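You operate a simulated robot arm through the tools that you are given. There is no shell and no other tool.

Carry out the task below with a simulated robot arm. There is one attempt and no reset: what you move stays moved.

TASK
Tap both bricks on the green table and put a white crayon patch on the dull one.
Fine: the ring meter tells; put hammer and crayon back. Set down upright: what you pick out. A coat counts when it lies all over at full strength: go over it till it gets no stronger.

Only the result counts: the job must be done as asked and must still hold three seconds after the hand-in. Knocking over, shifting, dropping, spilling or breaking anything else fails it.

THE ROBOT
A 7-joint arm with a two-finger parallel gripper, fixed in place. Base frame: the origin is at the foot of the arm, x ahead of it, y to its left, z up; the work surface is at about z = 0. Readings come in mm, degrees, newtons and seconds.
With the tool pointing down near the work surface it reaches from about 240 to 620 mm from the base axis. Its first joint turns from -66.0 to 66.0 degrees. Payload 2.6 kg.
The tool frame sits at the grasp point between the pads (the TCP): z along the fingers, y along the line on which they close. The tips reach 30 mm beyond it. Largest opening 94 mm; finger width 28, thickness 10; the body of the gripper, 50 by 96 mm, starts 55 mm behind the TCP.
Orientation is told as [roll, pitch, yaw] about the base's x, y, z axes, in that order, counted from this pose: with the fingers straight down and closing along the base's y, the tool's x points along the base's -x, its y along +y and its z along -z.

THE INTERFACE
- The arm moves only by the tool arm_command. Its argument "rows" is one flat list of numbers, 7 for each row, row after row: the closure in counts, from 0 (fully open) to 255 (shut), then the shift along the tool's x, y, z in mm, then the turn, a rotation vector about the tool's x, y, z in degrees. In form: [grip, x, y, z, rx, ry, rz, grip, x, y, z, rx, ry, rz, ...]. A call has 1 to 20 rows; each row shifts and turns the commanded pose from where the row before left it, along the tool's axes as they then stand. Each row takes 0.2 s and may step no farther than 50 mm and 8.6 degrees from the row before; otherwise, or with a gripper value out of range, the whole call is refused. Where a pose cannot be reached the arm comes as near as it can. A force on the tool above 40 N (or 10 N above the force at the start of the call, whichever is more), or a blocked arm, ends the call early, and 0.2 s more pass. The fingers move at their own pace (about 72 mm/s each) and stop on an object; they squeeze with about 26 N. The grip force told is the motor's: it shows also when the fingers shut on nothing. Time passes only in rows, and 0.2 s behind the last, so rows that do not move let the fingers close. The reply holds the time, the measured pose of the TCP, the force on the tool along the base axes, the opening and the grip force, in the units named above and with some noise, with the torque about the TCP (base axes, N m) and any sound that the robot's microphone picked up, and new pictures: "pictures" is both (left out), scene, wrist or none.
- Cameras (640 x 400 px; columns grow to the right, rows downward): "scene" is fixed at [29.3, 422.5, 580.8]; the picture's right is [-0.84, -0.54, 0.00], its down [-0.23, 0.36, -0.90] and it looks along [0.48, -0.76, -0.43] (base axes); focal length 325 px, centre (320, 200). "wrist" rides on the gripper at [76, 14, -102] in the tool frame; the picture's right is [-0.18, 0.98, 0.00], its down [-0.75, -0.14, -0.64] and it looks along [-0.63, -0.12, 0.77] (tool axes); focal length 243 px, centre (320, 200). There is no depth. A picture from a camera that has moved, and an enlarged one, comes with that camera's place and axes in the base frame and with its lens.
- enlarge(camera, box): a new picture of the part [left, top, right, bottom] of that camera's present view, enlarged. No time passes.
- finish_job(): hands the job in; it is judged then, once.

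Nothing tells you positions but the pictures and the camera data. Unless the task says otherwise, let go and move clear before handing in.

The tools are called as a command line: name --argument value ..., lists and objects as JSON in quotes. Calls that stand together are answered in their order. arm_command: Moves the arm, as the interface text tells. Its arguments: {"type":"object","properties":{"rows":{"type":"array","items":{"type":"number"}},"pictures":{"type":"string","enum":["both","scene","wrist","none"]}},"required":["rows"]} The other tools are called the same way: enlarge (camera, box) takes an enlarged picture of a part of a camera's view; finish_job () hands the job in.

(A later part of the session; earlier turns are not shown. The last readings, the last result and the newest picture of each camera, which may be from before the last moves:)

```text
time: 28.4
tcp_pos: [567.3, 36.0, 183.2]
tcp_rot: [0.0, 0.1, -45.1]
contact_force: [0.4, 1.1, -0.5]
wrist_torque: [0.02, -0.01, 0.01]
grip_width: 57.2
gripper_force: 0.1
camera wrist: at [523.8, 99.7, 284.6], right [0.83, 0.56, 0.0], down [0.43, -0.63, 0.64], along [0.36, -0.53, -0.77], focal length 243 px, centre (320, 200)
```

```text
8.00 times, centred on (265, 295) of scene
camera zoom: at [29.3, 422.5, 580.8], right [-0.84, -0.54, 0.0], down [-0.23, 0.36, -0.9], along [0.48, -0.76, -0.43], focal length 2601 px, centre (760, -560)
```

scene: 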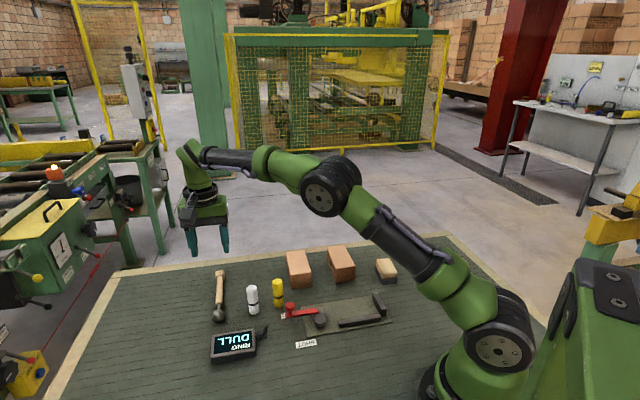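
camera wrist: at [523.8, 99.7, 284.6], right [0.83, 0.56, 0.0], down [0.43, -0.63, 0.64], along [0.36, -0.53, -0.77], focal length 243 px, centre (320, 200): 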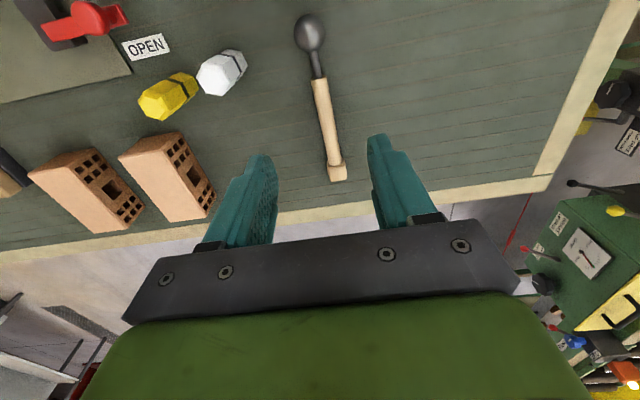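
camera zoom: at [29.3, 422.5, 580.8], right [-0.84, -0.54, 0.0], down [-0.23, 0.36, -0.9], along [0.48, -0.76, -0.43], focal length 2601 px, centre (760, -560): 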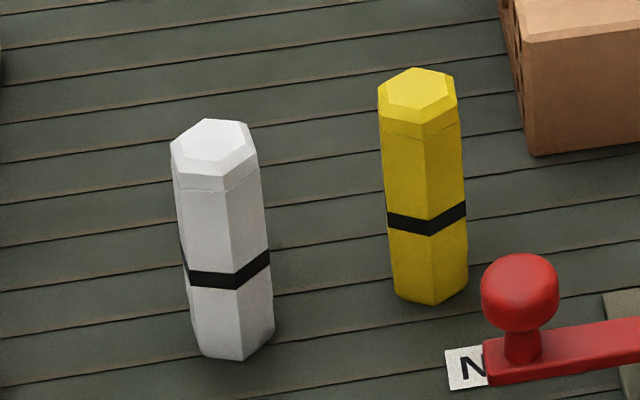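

The white crayon's centre is near (481, 9), it is about 72 mm tall, and its flats align with yaw about +24°. I'll move above it and check.

arm_command --rows '[100, 0, 0, 0, 0, 0, -7.71, 100, 0, 0, 0, 0, 0, -7.71, 100, 0, 0, 0, 0, 0, -7.71, 100, 0, 0, 0, 0, 0, -7.71, 100, 0, 0, 0, 0, 0, -7.71, 100, 0, 0, 0, 0, 0, -7.71, 100, 0, 0, 0, 0, 0, -7.71, 100, 0, 0, 0, 0, 0, -7.71, 100, 0, 0, 0, 0, 0, -7.71, 100, 30, 3.5, 0, 0, 0, 0, 100, 30, 3.5, 0, 0, 0, 0, 100, 29.9, 3.6, 0, 0, 0, 0, 100, 0, 0, 36, 0, 0, 0, 100, 0, 0, 34, 0, 0, 0, 100, 0, 0, 0, 0, 0, 0]'

```text
time: 31.6
tcp_pos: [481.7, 8.4, 110.4]
tcp_rot: [0.0, 0.1, 24.4]
contact_force: [-0.5, -0.7, -0.4]
wrist_torque: [0.01, 0.02, 0.01]
grip_width: 57.2
gripper_force: 0.1
camera wrist: at [407.2, -9.5, 212.5], right [-0.24, 0.97, 0.0], down [0.74, 0.18, 0.64], along [0.62, 0.15, -0.77], focal length 243 px, centre (320, 200)
```

scene: 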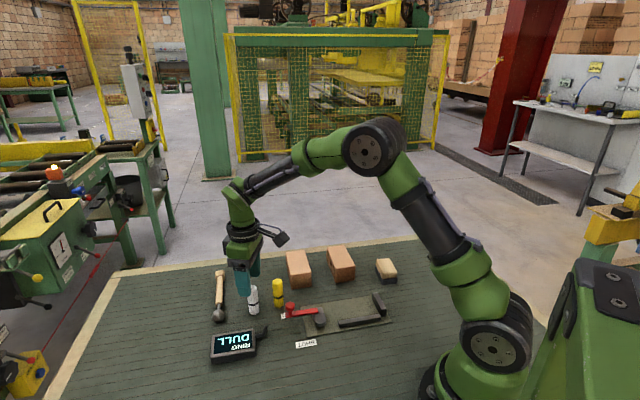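
wrist: 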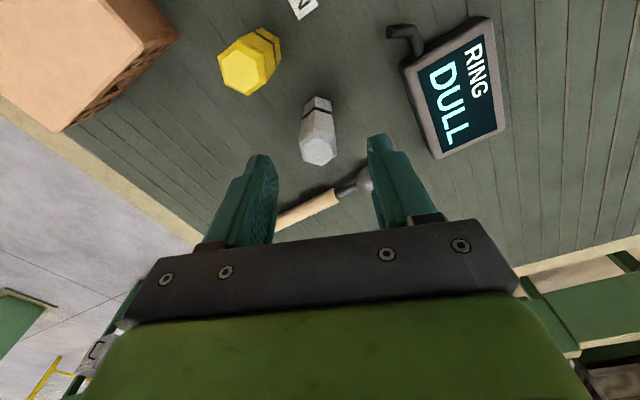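

The crayon is centred between the fingers. I'll descend to z ≈ 50 and close on it.

arm_command --rows '[100, 0, 0, 30, 0, 0, 0, 100, 0, 0, 30.4, 0, 0, 0, 100, 0, 0, 0, 0, 0, 0, 150, 0, 0, 0, 0, 0, 0, 180, 0, 0, 0, 0, 0, 0, 255, 0, 0, 0, 0, 0, 0, 255, 0, 0, 0, 0, 0, 0]'

enlarge --camera "scene" --box '[190, 230, 350, 330]'

```text
time: 33.2
tcp_pos: [482.9, 9.0, 50.5]
tcp_rot: [0.0, 0.0, 24.4]
contact_force: [-0.4, -0.4, -0.1]
wrist_torque: [-0.04, 0.0, 0.0]
grip_width: 24.9
gripper_force: 25.7
camera wrist: at [407.2, -9.1, 152.4], right [-0.24, 0.97, 0.0], down [0.74, 0.18, 0.64], along [0.62, 0.15, -0.77], focal length 243 px, centre (320, 200)
```

scene: 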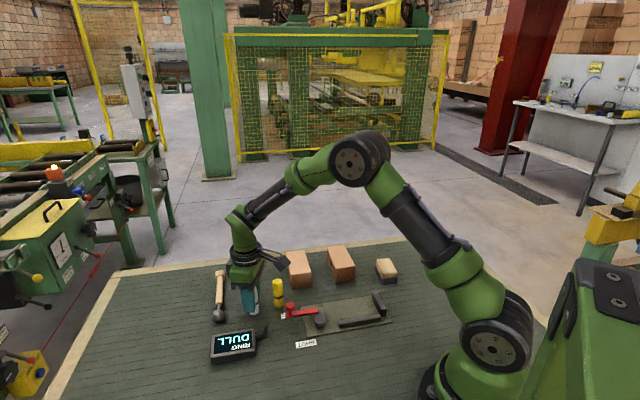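
wrist: 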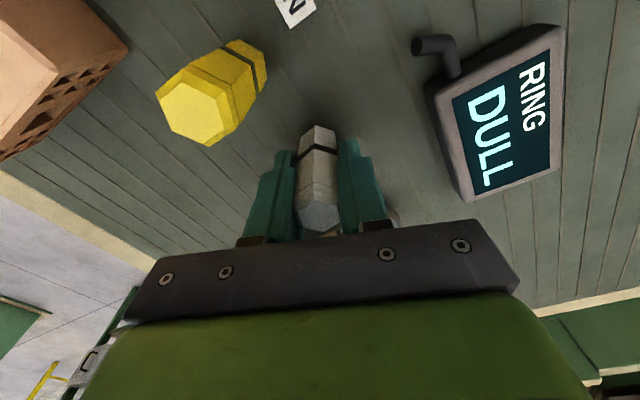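

```text
4.00 times, centred on (270, 280) of scene
camera zoom: at [29.3, 422.5, 580.8], right [-0.84, -0.54, 0.0], down [-0.23, 0.36, -0.9], along [0.48, -0.76, -0.43], focal length 1301 px, centre (520, -120)
```

zoom: 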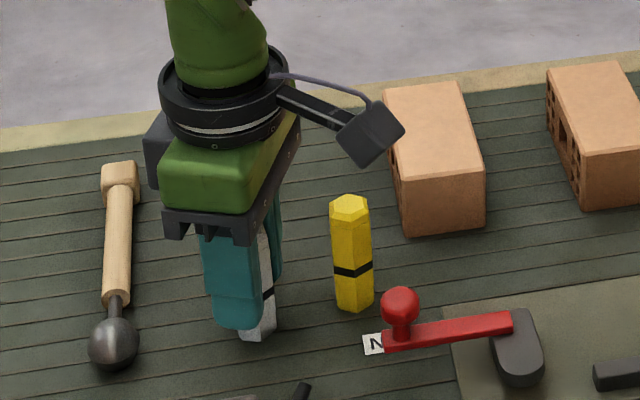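

The crayon is gripped at its flats. I'll lift it, carry it high over to the dull brick and stop above the centre of that brick.

arm_command --rows '[255, 0, 0, -25, 0, 0, 0, 255, 0, 0, -35, 0, 0, 0, 255, 0, 0, -40, 0, 0, 0, 255, 31.9, -31.6, 0, 0, 0, 0, 255, 31.9, -31.6, 0, 0, 0, 0, 255, 31.9, -31.6, 0, 0, 0, 0, 255, 31.9, -31.6, 0, 0, 0, 0, 255, 31.9, -31.6, 0, 0, 0, 0, 255, 31.8, -31.4, 0, 0, 0, 0, 255, 0, 0, 40, 0, 0, 0, 255, 0, 0, 0, 0, 0, 0]'

enlarge --camera "scene" --box '[260, 200, 420, 300]'

```text
time: 35.6
tcp_pos: [384.8, -243.7, 111.9]
tcp_rot: [0.0, 0.0, 24.3]
contact_force: [-0.3, 0.1, -0.6]
wrist_torque: [-0.01, 0.0, 0.0]
grip_width: 24.9
gripper_force: 26.3
camera wrist: at [309.8, -261.0, 213.2], right [-0.24, 0.97, 0.0], down [0.74, 0.18, 0.64], along [0.62, 0.15, -0.77], focal length 243 px, centre (320, 200)
```

scene: 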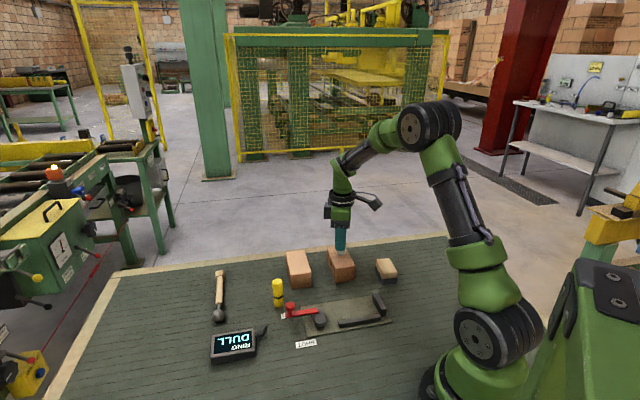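
wrist: 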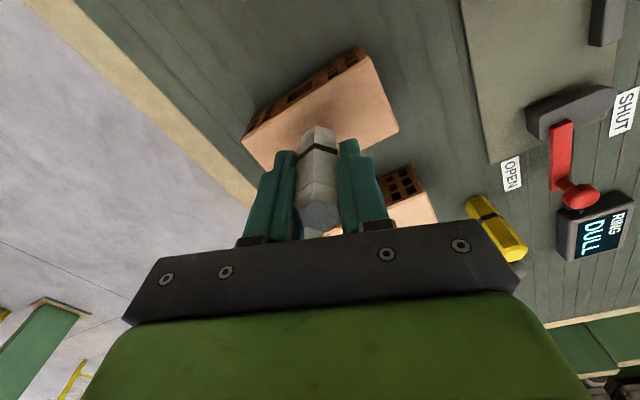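

```text
4.00 times, centred on (340, 250) of scene
camera zoom: at [29.3, 422.5, 580.8], right [-0.84, -0.54, 0.0], down [-0.23, 0.36, -0.9], along [0.48, -0.76, -0.43], focal length 1301 px, centre (240, 0)
```

zoom: 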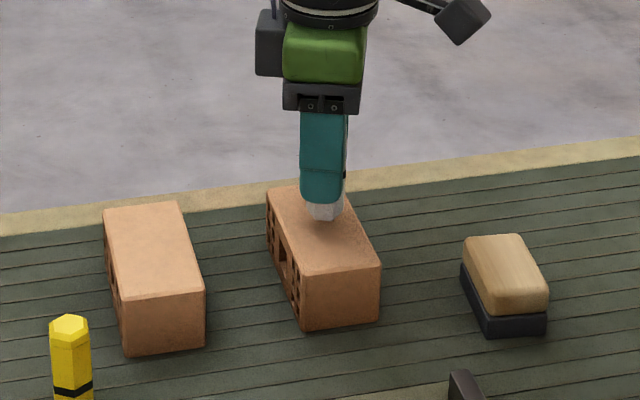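

The crayon is right over the dull brick. I'll lower it gently until I feel contact.

arm_command --rows '[255, -1.1, -3, 14, 0, 0, 0, 255, 0, 0, 3, 0, 0, 0, 255, 0, 0, 1, 0, 0, 0, 255, 0, 0, 0, 0, 0, 0]' --pictures "none"

```text
time: 36.6
tcp_pos: [389.1, -245.4, 94.8]
tcp_rot: [-0.3, -0.1, 24.4]
contact_force: [5.9, -1.0, 22.0]
wrist_torque: [0.17, -0.18, 0.02]
grip_width: 24.9
gripper_force: 26.2
```

Contact is at about z = 94.8 with 22 N, which is more than needed. I'll ease off and make one short test stroke along the brick, then check the mark and that the brick hasn't moved.

arm_command --rows '[255, 0, 0, -0.7, 0, 0, 0, 255, -3.5, -9.4, 0, 0, 0, 0, 255, -3.5, -9.4, 0, 0, 0, 0, 255, 3.5, 9.4, 0, 0, 0, 0, 255, 3.5, 9.4, 0, 0, 0, 0, 255, 0, 0, 0, 0, 0, 0]' --pictures "scene"

enlarge --camera "scene" --box '[260, 200, 420, 300]'

enlarge --camera "wrist" --box '[200, 0, 440, 150]'

```text
time: 38.0
tcp_pos: [386.5, -244.8, 92.9]
tcp_rot: [0.1, 0.0, 24.4]
contact_force: [1.5, -0.4, -1.1]
wrist_torque: [0.01, -0.03, 0.0]
grip_width: 24.9
gripper_force: 25.8
```

scene: 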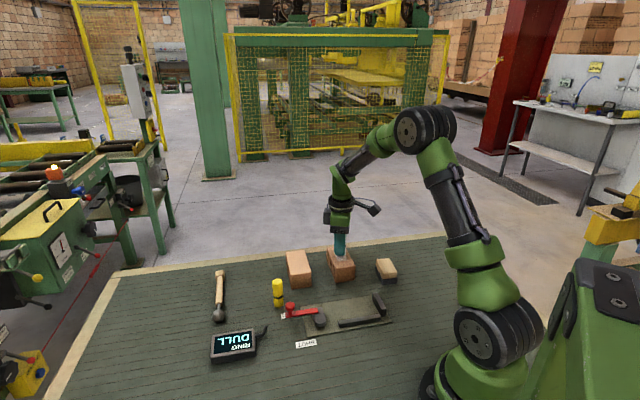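

```text
4.00 times, centred on (340, 250) of scene
camera zoom: at [29.3, 422.5, 580.8], right [-0.84, -0.54, 0.0], down [-0.23, 0.36, -0.9], along [0.48, -0.76, -0.43], focal length 1301 px, centre (240, 0)
```

zoom: 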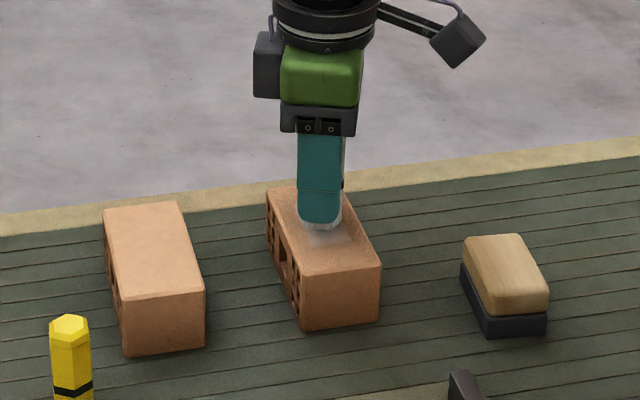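

```text
2.67 times, centred on (320, 75) of wrist
camera zoom: at [312.5, -262.9, 195.5], right [-0.24, 0.97, 0.0], down [0.75, 0.18, 0.64], along [0.62, 0.15, -0.77], focal length 647 px, centre (320, 533)
```

zoom: 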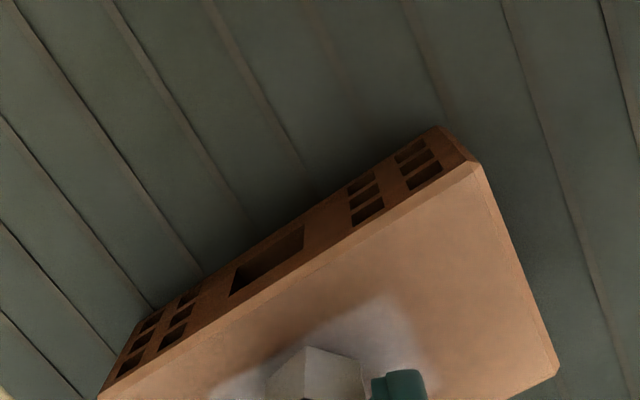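

The mark is appearing and the brick has not moved, but contact is now lost. I'll press 1 mm lower and check the force.

arm_command --rows '[255, 0, 0, 1.0, 0, 0, 0, 255, 0, 0, 0, 0, 0, 0]' --pictures "none"

arm_command --rows '[255, 0, 0, 0.5, 0, 0, 0, 255, 0, 0, 0, 0, 0, 0]' --pictures "none"

```text
time: 38.6
tcp_pos: [388.3, -245.5, 93.6]
tcp_rot: [0.0, -0.1, 24.3]
contact_force: [0.6, -0.9, 0.0]
wrist_torque: [0.02, -0.02, 0.0]
grip_width: 24.7
gripper_force: 25.9
```

```text
time: 39.2
tcp_pos: [387.1, -245.5, 93.1]
tcp_rot: [0.0, 0.1, 24.5]
contact_force: [0.3, -0.5, 3.6]
wrist_torque: [-0.05, -0.01, -0.02]
grip_width: 24.8
gripper_force: 25.7
```

Light contact of 3.6 N is back. I'll add a little pressure and rub full-length strokes down the middle lane.

arm_command --rows '[255, 0, 0, 0.4, 0, 0, 0, 255, -4.93, -13.1, 0, 0, 0, 0, 255, -4.93, -13.1, 0, 0, 0, 0, 255, -4.93, -13.1, 0, 0, 0, 0, 255, 4.93, 13.1, 0, 0, 0, 0, 255, 4.93, 13.1, 0, 0, 0, 0, 255, 4.93, 13.1, 0, 0, 0, 0, 255, 4.93, 13.1, 0, 0, 0, 0, 255, 4.93, 13.1, 0, 0, 0, 0, 255, 4.93, 13.1, 0, 0, 0, 0, 255, 0, 0, 0, 0, 0, 0]'

enlarge --camera "scene" --box '[260, 200, 420, 300]'

enlarge --camera "wrist" --box '[200, 50, 440, 200]'

```text
time: 41.6
tcp_pos: [358.3, -215.5, 92.6]
tcp_rot: [0.1, 0.0, 24.2]
contact_force: [0.2, 0.0, -0.7]
wrist_torque: [-0.01, 0.0, 0.0]
grip_width: 24.7
gripper_force: 25.7
camera wrist: at [283.5, -233.5, 193.8], right [-0.24, 0.97, 0.0], down [0.75, 0.18, 0.64], along [0.62, 0.15, -0.77], focal length 243 px, centre (320, 200)
```

scene: 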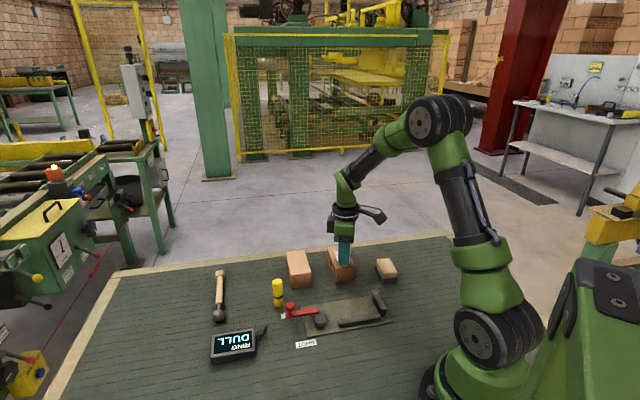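
wrist: 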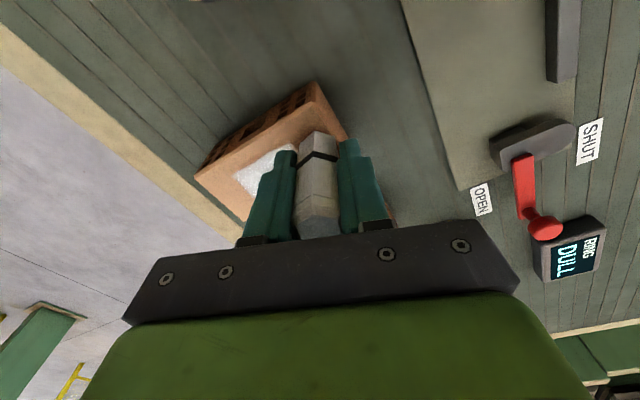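

```text
4.00 times, centred on (340, 250) of scene
camera zoom: at [29.3, 422.5, 580.8], right [-0.84, -0.54, 0.0], down [-0.23, 0.36, -0.9], along [0.48, -0.76, -0.43], focal length 1301 px, centre (240, 0)
```

zoom: 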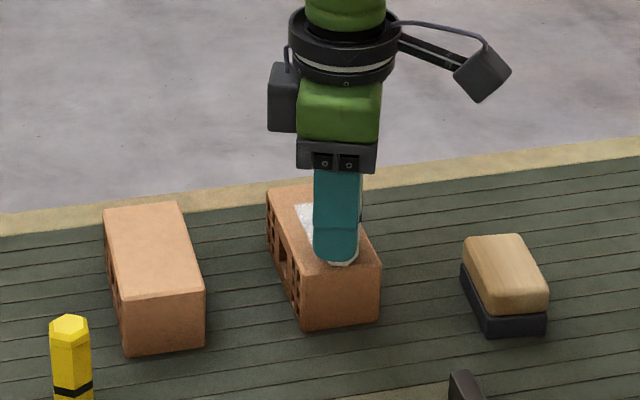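

```text
2.67 times, centred on (320, 125) of wrist
camera zoom: at [283.5, -233.5, 193.8], right [-0.24, 0.97, 0.0], down [0.75, 0.18, 0.64], along [0.62, 0.15, -0.77], focal length 647 px, centre (320, 400)
```

zoom: 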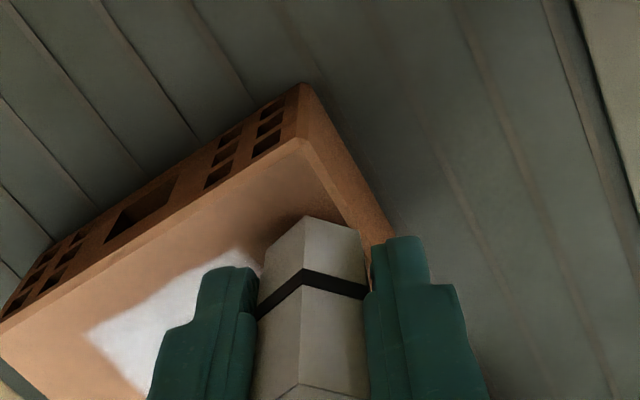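

A rectangular patch with sharp edges is forming. I'll lift and move clear to see its extent.

arm_command --rows '[255, 0, 0, -30, 0, 0, 0, 255, 0, 0, -40, 0, 0, 0, 255, 0, 0, -40, 0, 0, 0, 255, 0, 0, 0, 0, 0, 0]'

enlarge --camera "scene" --box '[310, 230, 390, 290]'

enlarge --camera "wrist" --box '[200, 0, 440, 150]'

```text
time: 42.6
tcp_pos: [358.7, -215.0, 202.7]
tcp_rot: [0.0, 0.0, 24.4]
contact_force: [0.5, -0.7, -0.1]
wrist_torque: [-0.01, -0.01, -0.01]
grip_width: 24.6
gripper_force: 25.4
camera wrist: at [283.5, -234.0, 304.7], right [-0.24, 0.97, 0.0], down [0.74, 0.18, 0.64], along [0.62, 0.15, -0.77], focal length 243 px, centre (320, 200)
```

scene: 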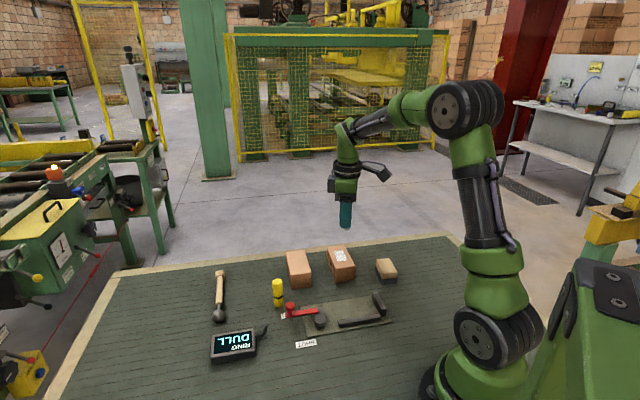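
wrist: 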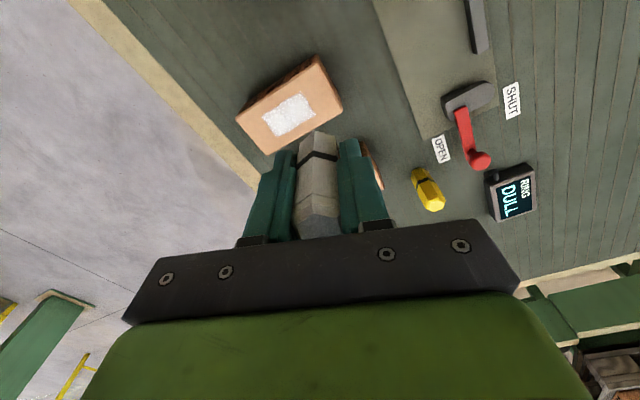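

```text
6.67 times, centred on (350, 260) of scene
camera zoom: at [29.3, 422.5, 580.8], right [-0.84, -0.54, 0.0], down [-0.23, 0.36, -0.9], along [0.48, -0.76, -0.43], focal length 2168 px, centre (120, -200)
```

zoom: 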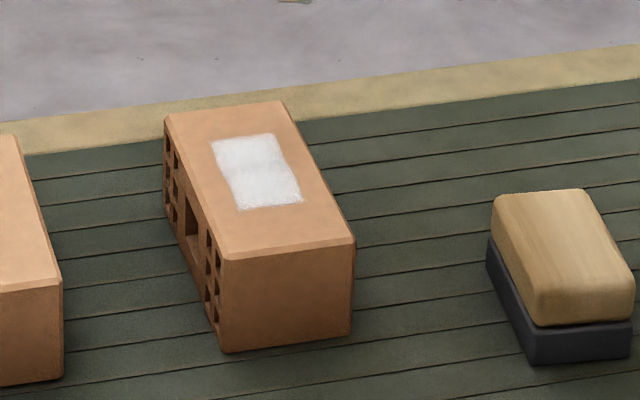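

```text
2.67 times, centred on (320, 75) of wrist
camera zoom: at [283.5, -234.0, 304.7], right [-0.24, 0.97, 0.0], down [0.74, 0.18, 0.64], along [0.62, 0.15, -0.77], focal length 647 px, centre (320, 533)
```

zoom: 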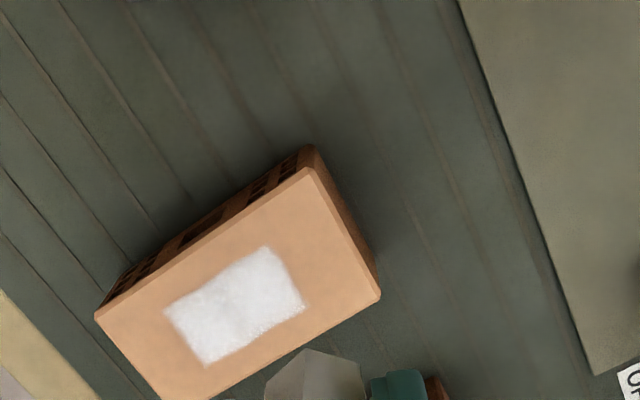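

A patch roughly 45 × 28 mm in the middle of the face has taken the white, with slightly ragged edges. I'll go back and rub overlapping lanes across it.

arm_command --rows '[255, -4.0, -22, 0, 0, 0, 0, 255, -4.0, -22, 0, 0, 0, 0, 255, 0, 0, 40, 0, 0, 0, 255, 0, 0, 40, 0, 0, 0, 255, 0, 0, 26, 0, 0, 0, 255, 0, 0, 2.5, 0, 0, 0, 255, 0, 0, 1, 0, 0, 0, 255, 0, 0, 0, 0, 0, 0]' --pictures "none"

```text
time: 44.4
tcp_pos: [383.3, -251.8, 93.0]
tcp_rot: [0.1, 0.1, 24.3]
contact_force: [1.5, 0.2, 0.7]
wrist_torque: [0.03, -0.02, 0.02]
grip_width: 24.7
gripper_force: 25.6
```

arm_command --rows '[255, 0, 0, 0.8, 0, 0, 0, 255, 0, 0, 0, 0, 0, 0]' --pictures "none"

```text
time: 45.0
tcp_pos: [383.5, -252.5, 92.0]
tcp_rot: [-0.2, 0.0, 24.3]
contact_force: [-1.7, 1.2, 6.6]
wrist_torque: [0.08, 0.07, 0.0]
grip_width: 24.8
gripper_force: 26.1
```

arm_command --rows '[255, -4.58, -12.2, 0, 0, 0, 0, 255, -4.58, -12.2, 0, 0, 0, 0, 255, -5.6, 2.1, 0, 0, 0, 0, 255, 4.58, 12.2, 0, 0, 0, 0, 255, 4.58, 12.2, 0, 0, 0, 0, 255, 4.58, 12.2, 0, 0, 0, 0, 255, 4.58, 12.2, 0, 0, 0, 0, 255, -5.6, 2.1, 0, 0, 0, 0, 255, -4.58, -12.2, 0, 0, 0, 0, 255, -4.58, -12.2, 0, 0, 0, 0, 255, -4.58, -12.2, 0, 0, 0, 0, 255, -4.58, -12.2, 0, 0, 0, 0, 255, -5.6, 2.1, 0, 0, 0, 0, 255, 4.58, 12.2, 0, 0, 0, 0, 255, 4.58, 12.2, 0, 0, 0, 0, 255, 4.58, 12.2, 0, 0, 0, 0, 255, 4.58, 12.2, 0, 0, 0, 0, 255, 0, 0, 0, 0, 0, 0]'

enlarge --camera "scene" --box '[310, 230, 390, 290]'

```text
time: 48.8
tcp_pos: [378.4, -220.3, 92.9]
tcp_rot: [0.0, 0.0, 24.5]
contact_force: [0.4, 0.0, 1.2]
wrist_torque: [-0.07, -0.04, 0.01]
grip_width: 24.5
gripper_force: 26.1
camera wrist: at [303.3, -239.5, 193.5], right [-0.24, 0.97, 0.0], down [0.74, 0.18, 0.64], along [0.62, 0.15, -0.77], focal length 243 px, centre (320, 200)
```

scene: 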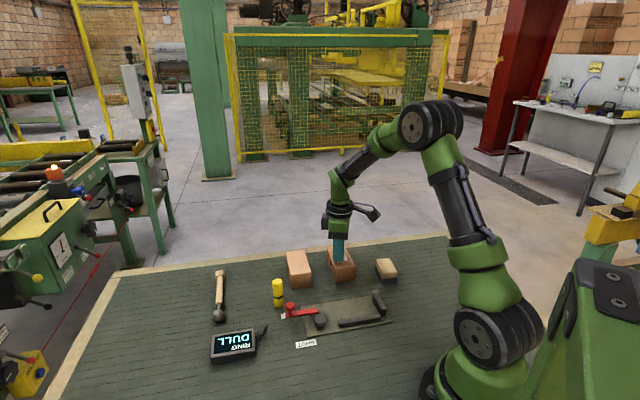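
wrist: 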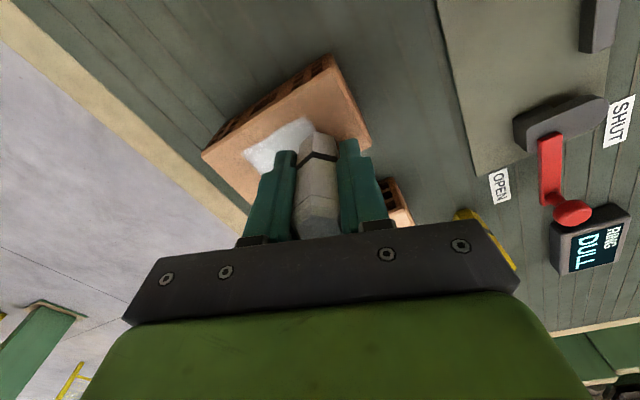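

```text
6.67 times, centred on (350, 260) of scene
camera zoom: at [29.3, 422.5, 580.8], right [-0.84, -0.54, 0.0], down [-0.23, 0.36, -0.9], along [0.48, -0.76, -0.43], focal length 2168 px, centre (120, -200)
```

zoom: 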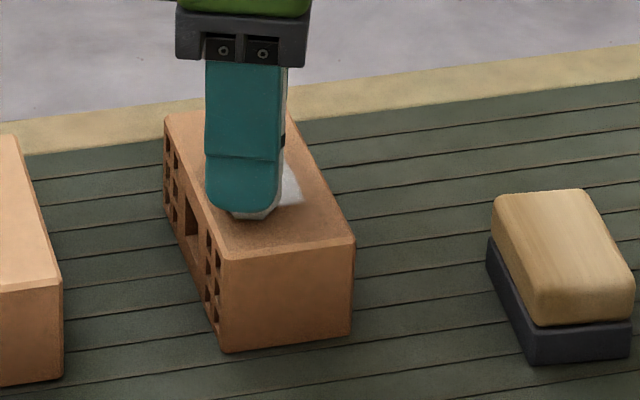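

The pressure has faded to about 1 N. I'll press slightly more and go back over the lanes in reverse, out to the other edge.

arm_command --rows '[255, 0, 0, 0.5, 0, 0, 0, 255, -4.58, -12.2, 0, 0, 0, 0, 255, -4.58, -12.2, 0, 0, 0, 0, 255, -4.58, -12.2, 0, 0, 0, 0, 255, -4.58, -12.2, 0, 0, 0, 0, 255, 7.5, -2.8, 0, 0, 0, 0, 255, 4.58, 12.2, 0, 0, 0, 0, 255, 4.58, 12.2, 0, 0, 0, 0, 255, 4.58, 12.2, 0, 0, 0, 0, 255, 4.58, 12.2, 0, 0, 0, 0, 255, 7.5, -2.8, 0, 0, 0, 0, 255, -4.58, -12.2, 0.2, 0, 0, 0, 255, -4.58, -12.2, 0, 0, 0, 0, 255, -4.58, -12.2, 0, 0, 0, 0, 255, -4.58, -12.2, 0, 0, 0, 0, 255, 7.5, -2.8, 0, 0, 0, 0, 255, 4.58, 12.2, 0, 0, 0, 0, 255, 4.58, 12.2, 0, 0, 0, 0, 255, 4.58, 12.2, 0, 0, 0, 0, 255, 4.58, 12.2, 0, 0, 0, 0]' --pictures "none"

arm_command --rows '[255, 0, 0, -30, 0, 0, 0, 255, 0, 0, -40, 0, 0, 0, 255, 0, 0, -40, 0, 0, 0, 255, 0, 0, 0, 0, 0, 0]'

enlarge --camera "scene" --box '[310, 230, 390, 290]'

enlarge --camera "wrist" --box '[200, 0, 440, 150]'

```text
time: 53.0
tcp_pos: [360.8, -239.7, 91.1]
tcp_rot: [0.0, -0.1, 24.4]
contact_force: [0.1, 0.4, -0.4]
wrist_torque: [-0.02, 0.01, -0.01]
grip_width: 24.8
gripper_force: 26.1
```

```text
time: 54.0
tcp_pos: [360.4, -238.9, 201.7]
tcp_rot: [0.0, -0.1, 24.3]
contact_force: [-0.4, 0.4, 0.0]
wrist_torque: [0.01, -0.03, 0.0]
grip_width: 24.7
gripper_force: 25.7
camera wrist: at [285.8, -256.7, 303.3], right [-0.24, 0.97, 0.0], down [0.74, 0.18, 0.64], along [0.62, 0.15, -0.77], focal length 243 px, centre (320, 200)
```

scene: 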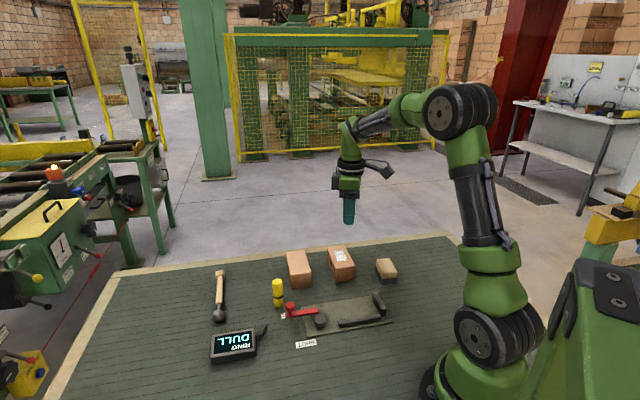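
wrist: 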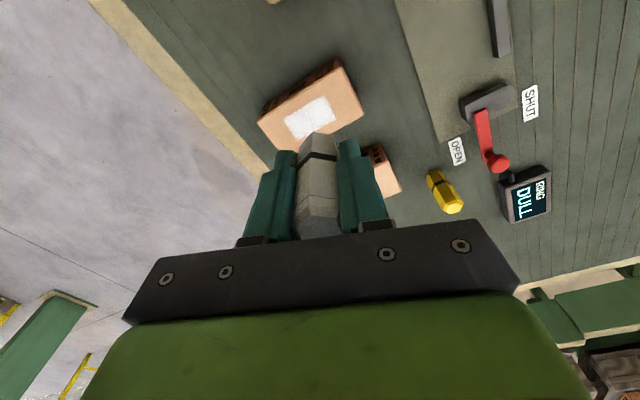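

```text
6.67 times, centred on (350, 260) of scene
camera zoom: at [29.3, 422.5, 580.8], right [-0.84, -0.54, 0.0], down [-0.23, 0.36, -0.9], along [0.48, -0.76, -0.43], focal length 2168 px, centre (120, -200)
```

zoom: 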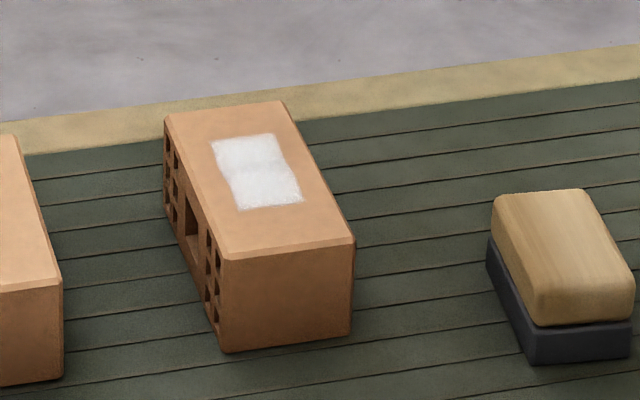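

```text
2.67 times, centred on (320, 75) of wrist
camera zoom: at [285.8, -256.7, 303.3], right [-0.24, 0.97, 0.0], down [0.74, 0.18, 0.64], along [0.62, 0.15, -0.77], focal length 647 px, centre (320, 533)
```

zoom: 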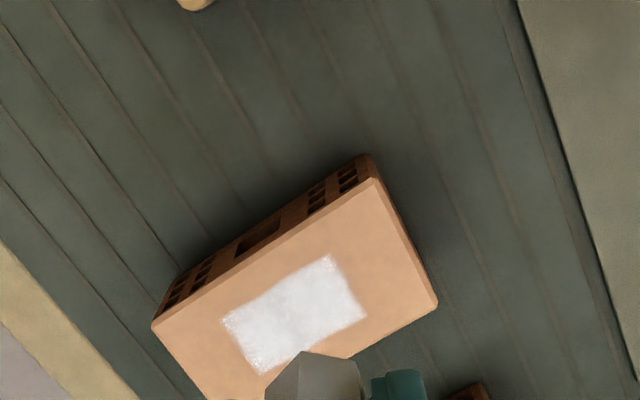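

The patch looks unchanged from the pass before, which suggests full strength. To be sure, I'll take a close look, rub once more with confirmed pressure, and compare.

enlarge --camera "scene" --box '[330, 242, 354, 260]'

enlarge --camera "wrist" --box '[270, 85, 350, 145]'

arm_command --rows '[255, -10, -17, 0, 0, 0, 0, 255, -10, -17, 0, 0, 0, 0, 255, 0, 0, 40, 0, 0, 0, 255, 0, 0, 40, 0, 0, 0, 255, 0, 0, 28.5, 0, 0, 0, 255, 0, 0, 1.5, 0, 0, 0, 255, 0, 0, 0, 0, 0, 0]' --pictures "none"

```text
16.00 times, centred on (342, 251) of scene
camera zoom: at [29.3, 422.5, 580.8], right [-0.84, -0.54, 0.0], down [-0.23, 0.36, -0.9], along [0.48, -0.76, -0.43], focal length 5202 px, centre (-32, -616)
```

zoom: 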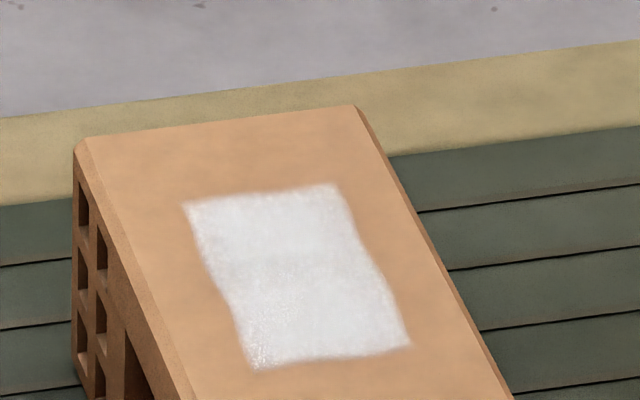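

```text
6.67 times, centred on (310, 115) of wrist
camera zoom: at [285.8, -256.7, 303.3], right [-0.24, 0.97, 0.0], down [0.74, 0.18, 0.64], along [0.62, 0.15, -0.77], focal length 1618 px, centre (387, 767)
```

zoom: 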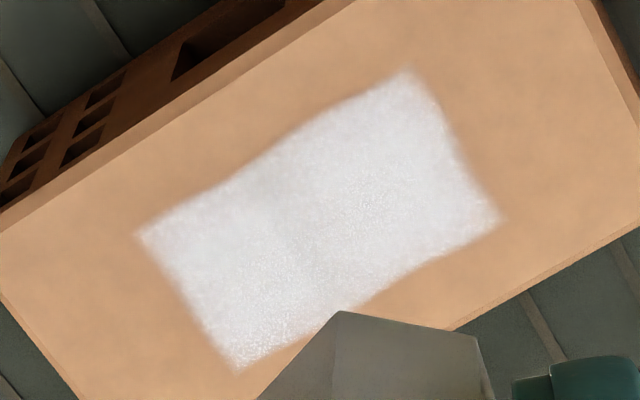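

```text
time: 55.6
tcp_pos: [393.4, -261.0, 91.2]
tcp_rot: [-0.1, -0.1, 24.5]
contact_force: [-0.8, 1.8, 7.7]
wrist_torque: [0.16, 0.06, -0.03]
grip_width: 24.6
gripper_force: 26.6
```

arm_command --rows '[255, -4.58, -12.2, 0, 0, 0, 0, 255, -5.6, 2.1, 0, 0, 0, 0, 255, 4.58, 12.2, 0, 0, 0, 0, 255, 4.58, 12.2, 0, 0, 0, 0, 255, 4.58, 12.2, 0, 0, 0, 0, 255, 4.58, 12.2, 0, 0, 0, 0, 255, -5.6, 2.1, 0, 0, 0, 0, 255, -4.58, -12.2, 0.2, 0, 0, 0, 255, -4.58, -12.2, 0, 0, 0, 0, 255, -4.58, -12.2, 0, 0, 0, 0, 255, -4.58, -12.2, 0, 0, 0, 0, 255, 13.1, -4.9, 0, 0, 0, 0, 255, 4.58, 12.2, 0.2, 0, 0, 0, 255, 4.58, 12.2, 0, 0, 0, 0, 255, 4.58, 12.2, 0, 0, 0, 0]' --pictures "none"

arm_command --rows '[255, 5, 15, -30, 0, 0, 0, 255, 0, 0, -40, 0, 0, 0, 255, 0, 0, -40, 0, 0, 0, 255, 0, 0, 0, 0, 0, 0]'

enlarge --camera "scene" --box '[330, 242, 354, 260]'

enlarge --camera "wrist" --box '[270, 65, 350, 125]'

enlarge --camera "wrist" --box '[270, 110, 370, 250]'

```text
time: 58.8
tcp_pos: [372.4, -243.4, 91.0]
tcp_rot: [-0.1, 0.1, 24.4]
contact_force: [0.9, 0.3, 0.1]
wrist_torque: [-0.05, 0.04, -0.02]
grip_width: 24.0
gripper_force: 25.9
```

```text
time: 59.8
tcp_pos: [362.9, -231.7, 200.9]
tcp_rot: [0.1, 0.1, 24.5]
contact_force: [0.1, 0.6, -0.9]
wrist_torque: [-0.04, -0.01, 0.02]
grip_width: 23.9
gripper_force: 26.3
camera wrist: at [287.6, -250.3, 302.5], right [-0.24, 0.97, 0.0], down [0.74, 0.18, 0.64], along [0.62, 0.15, -0.77], focal length 243 px, centre (320, 200)
```

scene: 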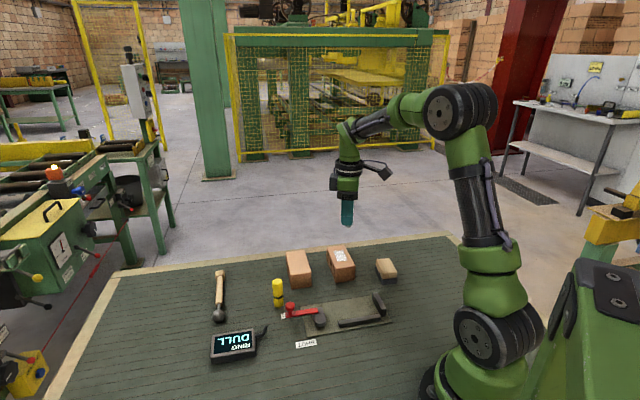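
wrist: 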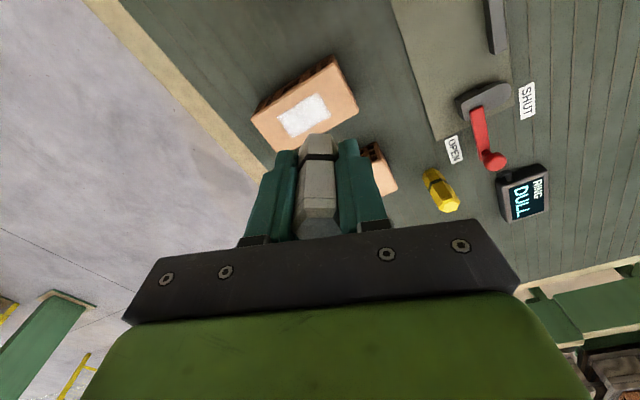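

```text
16.00 times, centred on (342, 251) of scene
camera zoom: at [29.3, 422.5, 580.8], right [-0.84, -0.54, 0.0], down [-0.23, 0.36, -0.9], along [0.48, -0.76, -0.43], focal length 5202 px, centre (-32, -616)
```

zoom: 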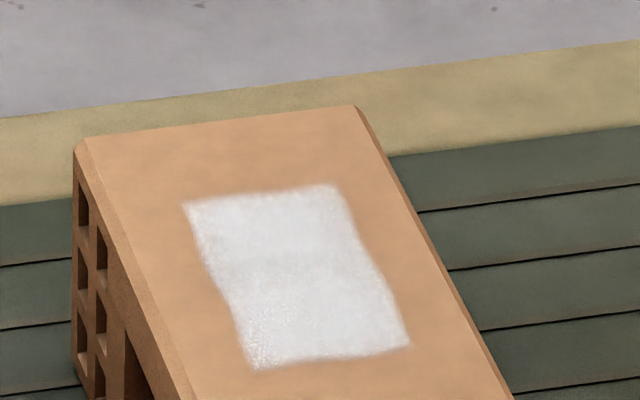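

```text
6.67 times, centred on (310, 95) of wrist
camera zoom: at [287.6, -250.3, 302.5], right [-0.24, 0.97, 0.0], down [0.74, 0.18, 0.64], along [0.62, 0.15, -0.77], focal length 1618 px, centre (387, 900)
```

zoom: 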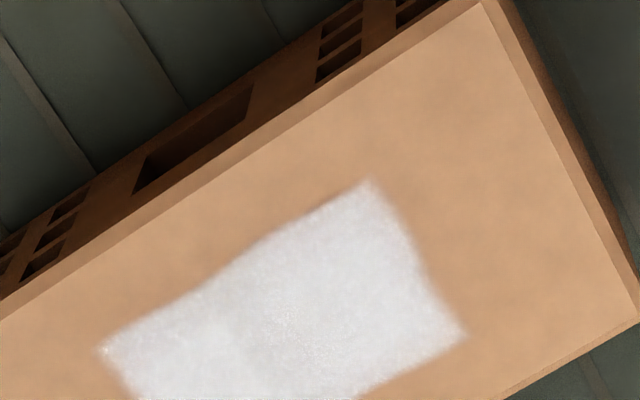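

```text
2.86 times, centred on (320, 180) of wrist
camera zoom: at [287.6, -250.3, 302.5], right [-0.24, 0.97, 0.0], down [0.74, 0.18, 0.64], along [0.62, 0.15, -0.77], focal length 693 px, centre (320, 257)
```

zoom: 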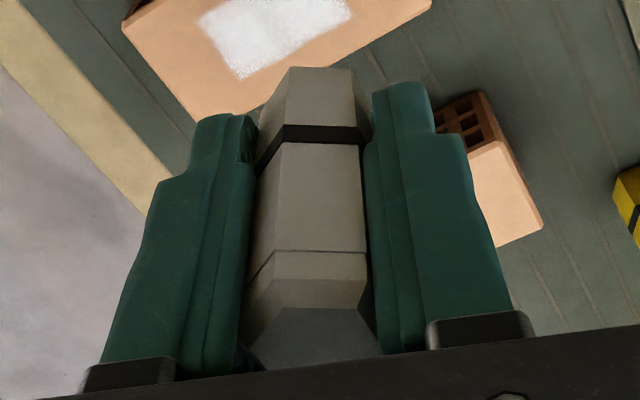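

The patch edge nearest the camera on the left was the last to fill, so I'll do one more round there with measured pressure. Then I'll compare again.

arm_command --rows '[255, -27.9, -25.8, 0, 0, 0, 0, 255, 0, 0, 40, 0, 0, 0, 255, 0, 0, 40, 0, 0, 0, 255, 0, 0, 28, 0, 0, 0, 255, 0, 0, 1.7, 0, 0, 0, 255, 0, 0, 0, 0, 0, 0]' --pictures "none"

```text
time: 61.2
tcp_pos: [399.6, -244.4, 90.9]
tcp_rot: [-0.2, -0.2, 24.4]
contact_force: [0.4, -1.1, 3.8]
wrist_torque: [-0.06, -0.05, -0.06]
grip_width: 22.8
gripper_force: 26.2
```

arm_command --rows '[255, 0, 0, 0.3, 0, 0, 0, 255, 4.58, 12.2, 0, 0, 0, 0, 255, 4.58, 12.2, 0, 0, 0, 0, 255, -2.8, 1, 0, 0, 0, 0, 255, -4.58, -12.2, 0.15, 0, 0, 0, 255, -4.58, -12.2, 0, 0, 0, 0, 255, -4.58, -12.2, 0, 0, 0, 0, 255, -4.58, -12.2, 0, 0, 0, 0, 255, 7.5, -2.8, 0, 0, 0, 0, 255, 4.58, 12.2, 0.15, 0, 0, 0, 255, 4.58, 12.2, 0, 0, 0, 0, 255, 4.58, 12.2, 0, 0, 0, 0, 255, 4.58, 12.2, 0, 0, 0, 0]' --pictures "none"

```text
time: 64.0
tcp_pos: [376.8, -228.8, 91.7]
tcp_rot: [0.1, 0.0, 24.4]
contact_force: [1.6, -1.3, 1.9]
wrist_torque: [-0.04, 0.01, 0.05]
grip_width: 22.0
gripper_force: 26.2
```

arm_command --rows '[255, 0, 0, 0.3, 0, 0, 0, 255, 7.5, -2.8, 0, 0, 0, 0, 255, -4.58, -12.2, 0.1, 0, 0, 0, 255, -4.58, -12.2, 0, 0, 0, 0, 255, -4.58, -12.2, 0, 0, 0, 0, 255, -4.58, -12.2, 0, 0, 0, 0, 255, 7.5, -2.8, 0, 0, 0, 0, 255, 4.58, 12.2, 0.15, 0, 0, 0, 255, 4.58, 12.2, 0, 0, 0, 0, 255, 4.58, 12.2, 0, 0, 0, 0, 255, 4.58, 12.2, 0, 0, 0, 0, 255, 4.7, -1.8, 0, 0, 0, 0, 255, -4.58, -12.2, 0.1, 0, 0, 0, 255, -4.58, -12.2, 0, 0, 0, 0, 255, -4.58, -12.2, 0, 0, 0, 0, 255, -4.58, -12.2, 0, 0, 0, 0]' --pictures "none"

arm_command --rows '[255, 0, 0, -30, 0, 0, 0, 255, 20, 20, -40, 0, 0, 0, 255, 20, 20, -40, 0, 0, 0, 255, 0, 0, 0, 0, 0, 0]'

enlarge --camera "scene" --box '[330, 242, 354, 260]'

enlarge --camera "scene" --box '[300, 190, 380, 250]'

enlarge --camera "wrist" --box '[270, 65, 350, 125]'

```text
time: 67.4
tcp_pos: [399.0, -280.6, 90.4]
tcp_rot: [0.1, -0.1, 24.2]
contact_force: [-5.0, 5.5, 16.1]
wrist_torque: [0.25, 0.18, 0.01]
grip_width: 21.8
gripper_force: 26.0
```

```text
time: 68.4
tcp_pos: [345.7, -262.3, 200.7]
tcp_rot: [0.0, 0.0, 24.3]
contact_force: [-0.5, 0.1, -0.3]
wrist_torque: [0.0, -0.03, 0.02]
grip_width: 21.9
gripper_force: 25.4
camera wrist: at [269.9, -280.5, 301.7], right [-0.24, 0.97, 0.0], down [0.74, 0.18, 0.64], along [0.62, 0.15, -0.77], focal length 243 px, centre (320, 200)
```

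scene: 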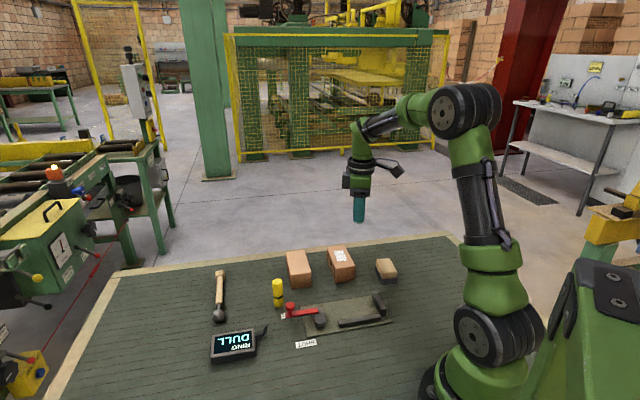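
wrist: 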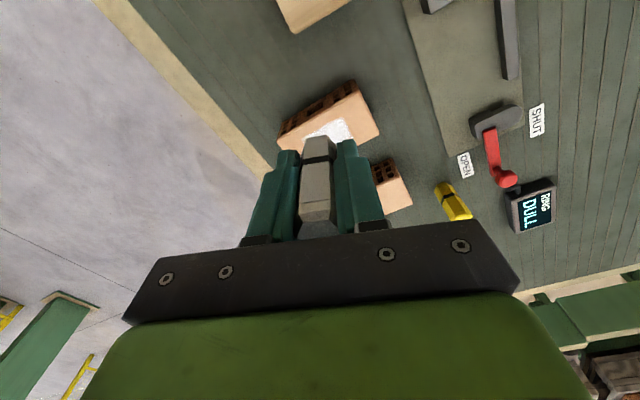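

```text
16.00 times, centred on (342, 251) of scene
camera zoom: at [29.3, 422.5, 580.8], right [-0.84, -0.54, 0.0], down [-0.23, 0.36, -0.9], along [0.48, -0.76, -0.43], focal length 5202 px, centre (-32, -616)
```

zoom: 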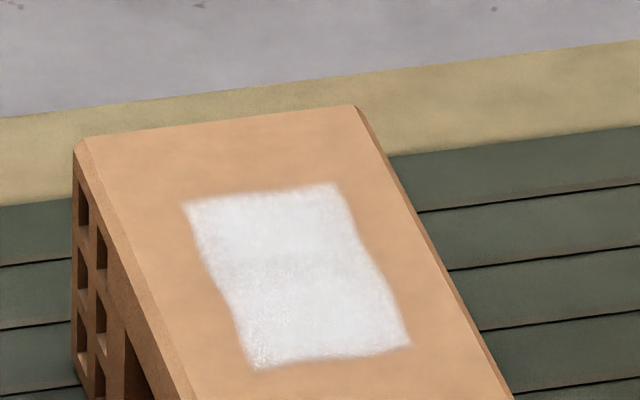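

```text
6.67 times, centred on (340, 220) of scene
camera zoom: at [29.3, 422.5, 580.8], right [-0.84, -0.54, 0.0], down [-0.23, 0.36, -0.9], along [0.48, -0.76, -0.43], focal length 2168 px, centre (187, 67)
```

zoom: 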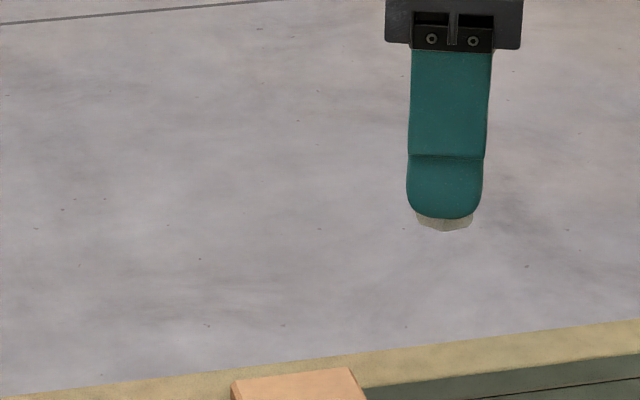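

```text
6.67 times, centred on (310, 95) of wrist
camera zoom: at [269.9, -280.5, 301.7], right [-0.24, 0.97, 0.0], down [0.74, 0.18, 0.64], along [0.62, 0.15, -0.77], focal length 1618 px, centre (387, 900)
```

zoom: 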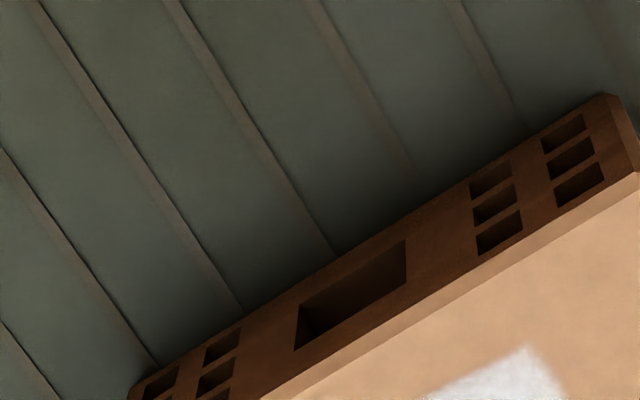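

The patch has gained nothing in the last rounds and the brick is unmoved, so the coat is at full strength. I'll carry the crayon back above its old spot.

arm_command --rows '[255, -33.76, 27.2, 0, 0, 0, 0, 255, -33.76, 27.2, 0, 0, 0, 0, 255, -33.76, 27.2, 0, 0, 0, 0, 255, -33.76, 27.2, 0, 0, 0, 0, 255, -33.76, 27.2, 0, 0, 0, 0, 255, -33.76, 27.2, 0, 0, 0, 0, 255, -33.76, 27.2, 0, 0, 0, 0, 255, 0, 0, 0, 0, 0, 0, 255, 0, 0, 40, 0, 0, 0, 255, 0, 0, 40, 0, 0, 0, 255, 0, 0, 40, 0, 0, 0, 255, 0, 0, 20, 0, 0, 0, 255, 0, 0, 0, 0, 0, 0]'

enlarge --camera "scene" --box '[200, 250, 320, 330]'

```text
time: 71.2
tcp_pos: [482.0, 8.0, 59.7]
tcp_rot: [0.0, 0.0, 24.3]
contact_force: [-0.6, -0.7, -0.1]
wrist_torque: [0.02, -0.01, -0.01]
grip_width: 22.0
gripper_force: 25.8
camera wrist: at [407.4, -9.1, 162.1], right [-0.24, 0.97, 0.0], down [0.74, 0.18, 0.64], along [0.62, 0.15, -0.77], focal length 243 px, centre (320, 200)
```

scene: 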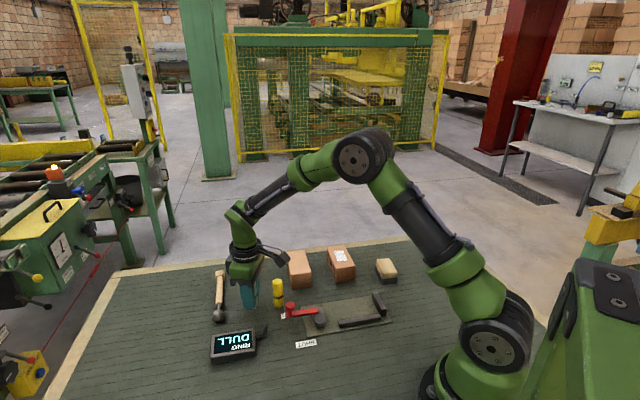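
wrist: 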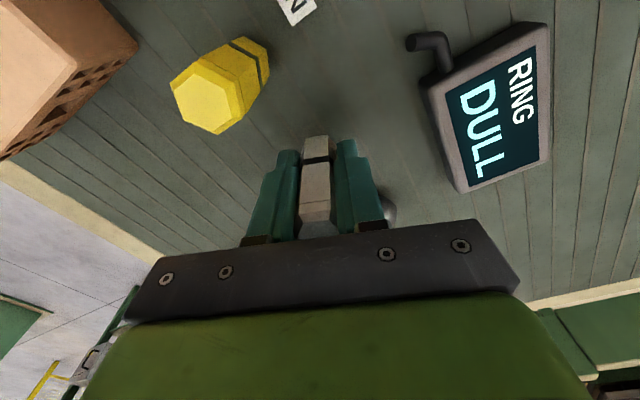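

```text
5.00 times, centred on (260, 290) of scene
camera zoom: at [29.3, 422.5, 580.8], right [-0.84, -0.54, 0.0], down [-0.23, 0.36, -0.9], along [0.48, -0.76, -0.43], focal length 1626 px, centre (620, -250)
```

zoom: 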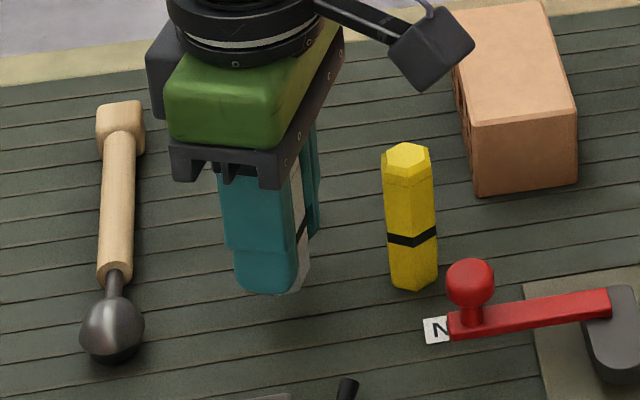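

The crayon is over its old spot and looks upright. I'll lower it gently to contact.

arm_command --rows '[255, 0, 0.5, 6, 0, 0, 0, 255, 0, 0, 4, 0, 0, 0, 255, 0, 0, 1, 0, 0, 0, 255, 0, 0, 0, 0, 0, 0]' --pictures "none"

```text
time: 72.2
tcp_pos: [483.1, 9.3, 50.0]
tcp_rot: [0.0, 0.0, 24.4]
contact_force: [0.1, 0.3, -0.8]
wrist_torque: [-0.03, -0.01, 0.01]
grip_width: 21.8
gripper_force: 25.6
```

arm_command --rows '[255, 0, 0, 1, 0, 0, 0, 255, 0, 0, 0, 0, 0, 0]' --pictures "none"

arm_command --rows '[255, 0, 0, 1, 0, 0, 0, 255, 0, 0, 0, 0, 0, 0]' --pictures "none"

```text
time: 72.8
tcp_pos: [481.6, 9.9, 48.1]
tcp_rot: [-0.1, 0.0, 24.3]
contact_force: [-0.8, -1.1, -0.9]
wrist_torque: [-0.01, 0.04, 0.01]
grip_width: 22.0
gripper_force: 25.7
```

```text
time: 73.4
tcp_pos: [482.8, 9.9, 46.9]
tcp_rot: [0.0, 0.0, 24.4]
contact_force: [-0.1, 0.3, -0.7]
wrist_torque: [0.01, 0.02, 0.0]
grip_width: 22.0
gripper_force: 25.8
```

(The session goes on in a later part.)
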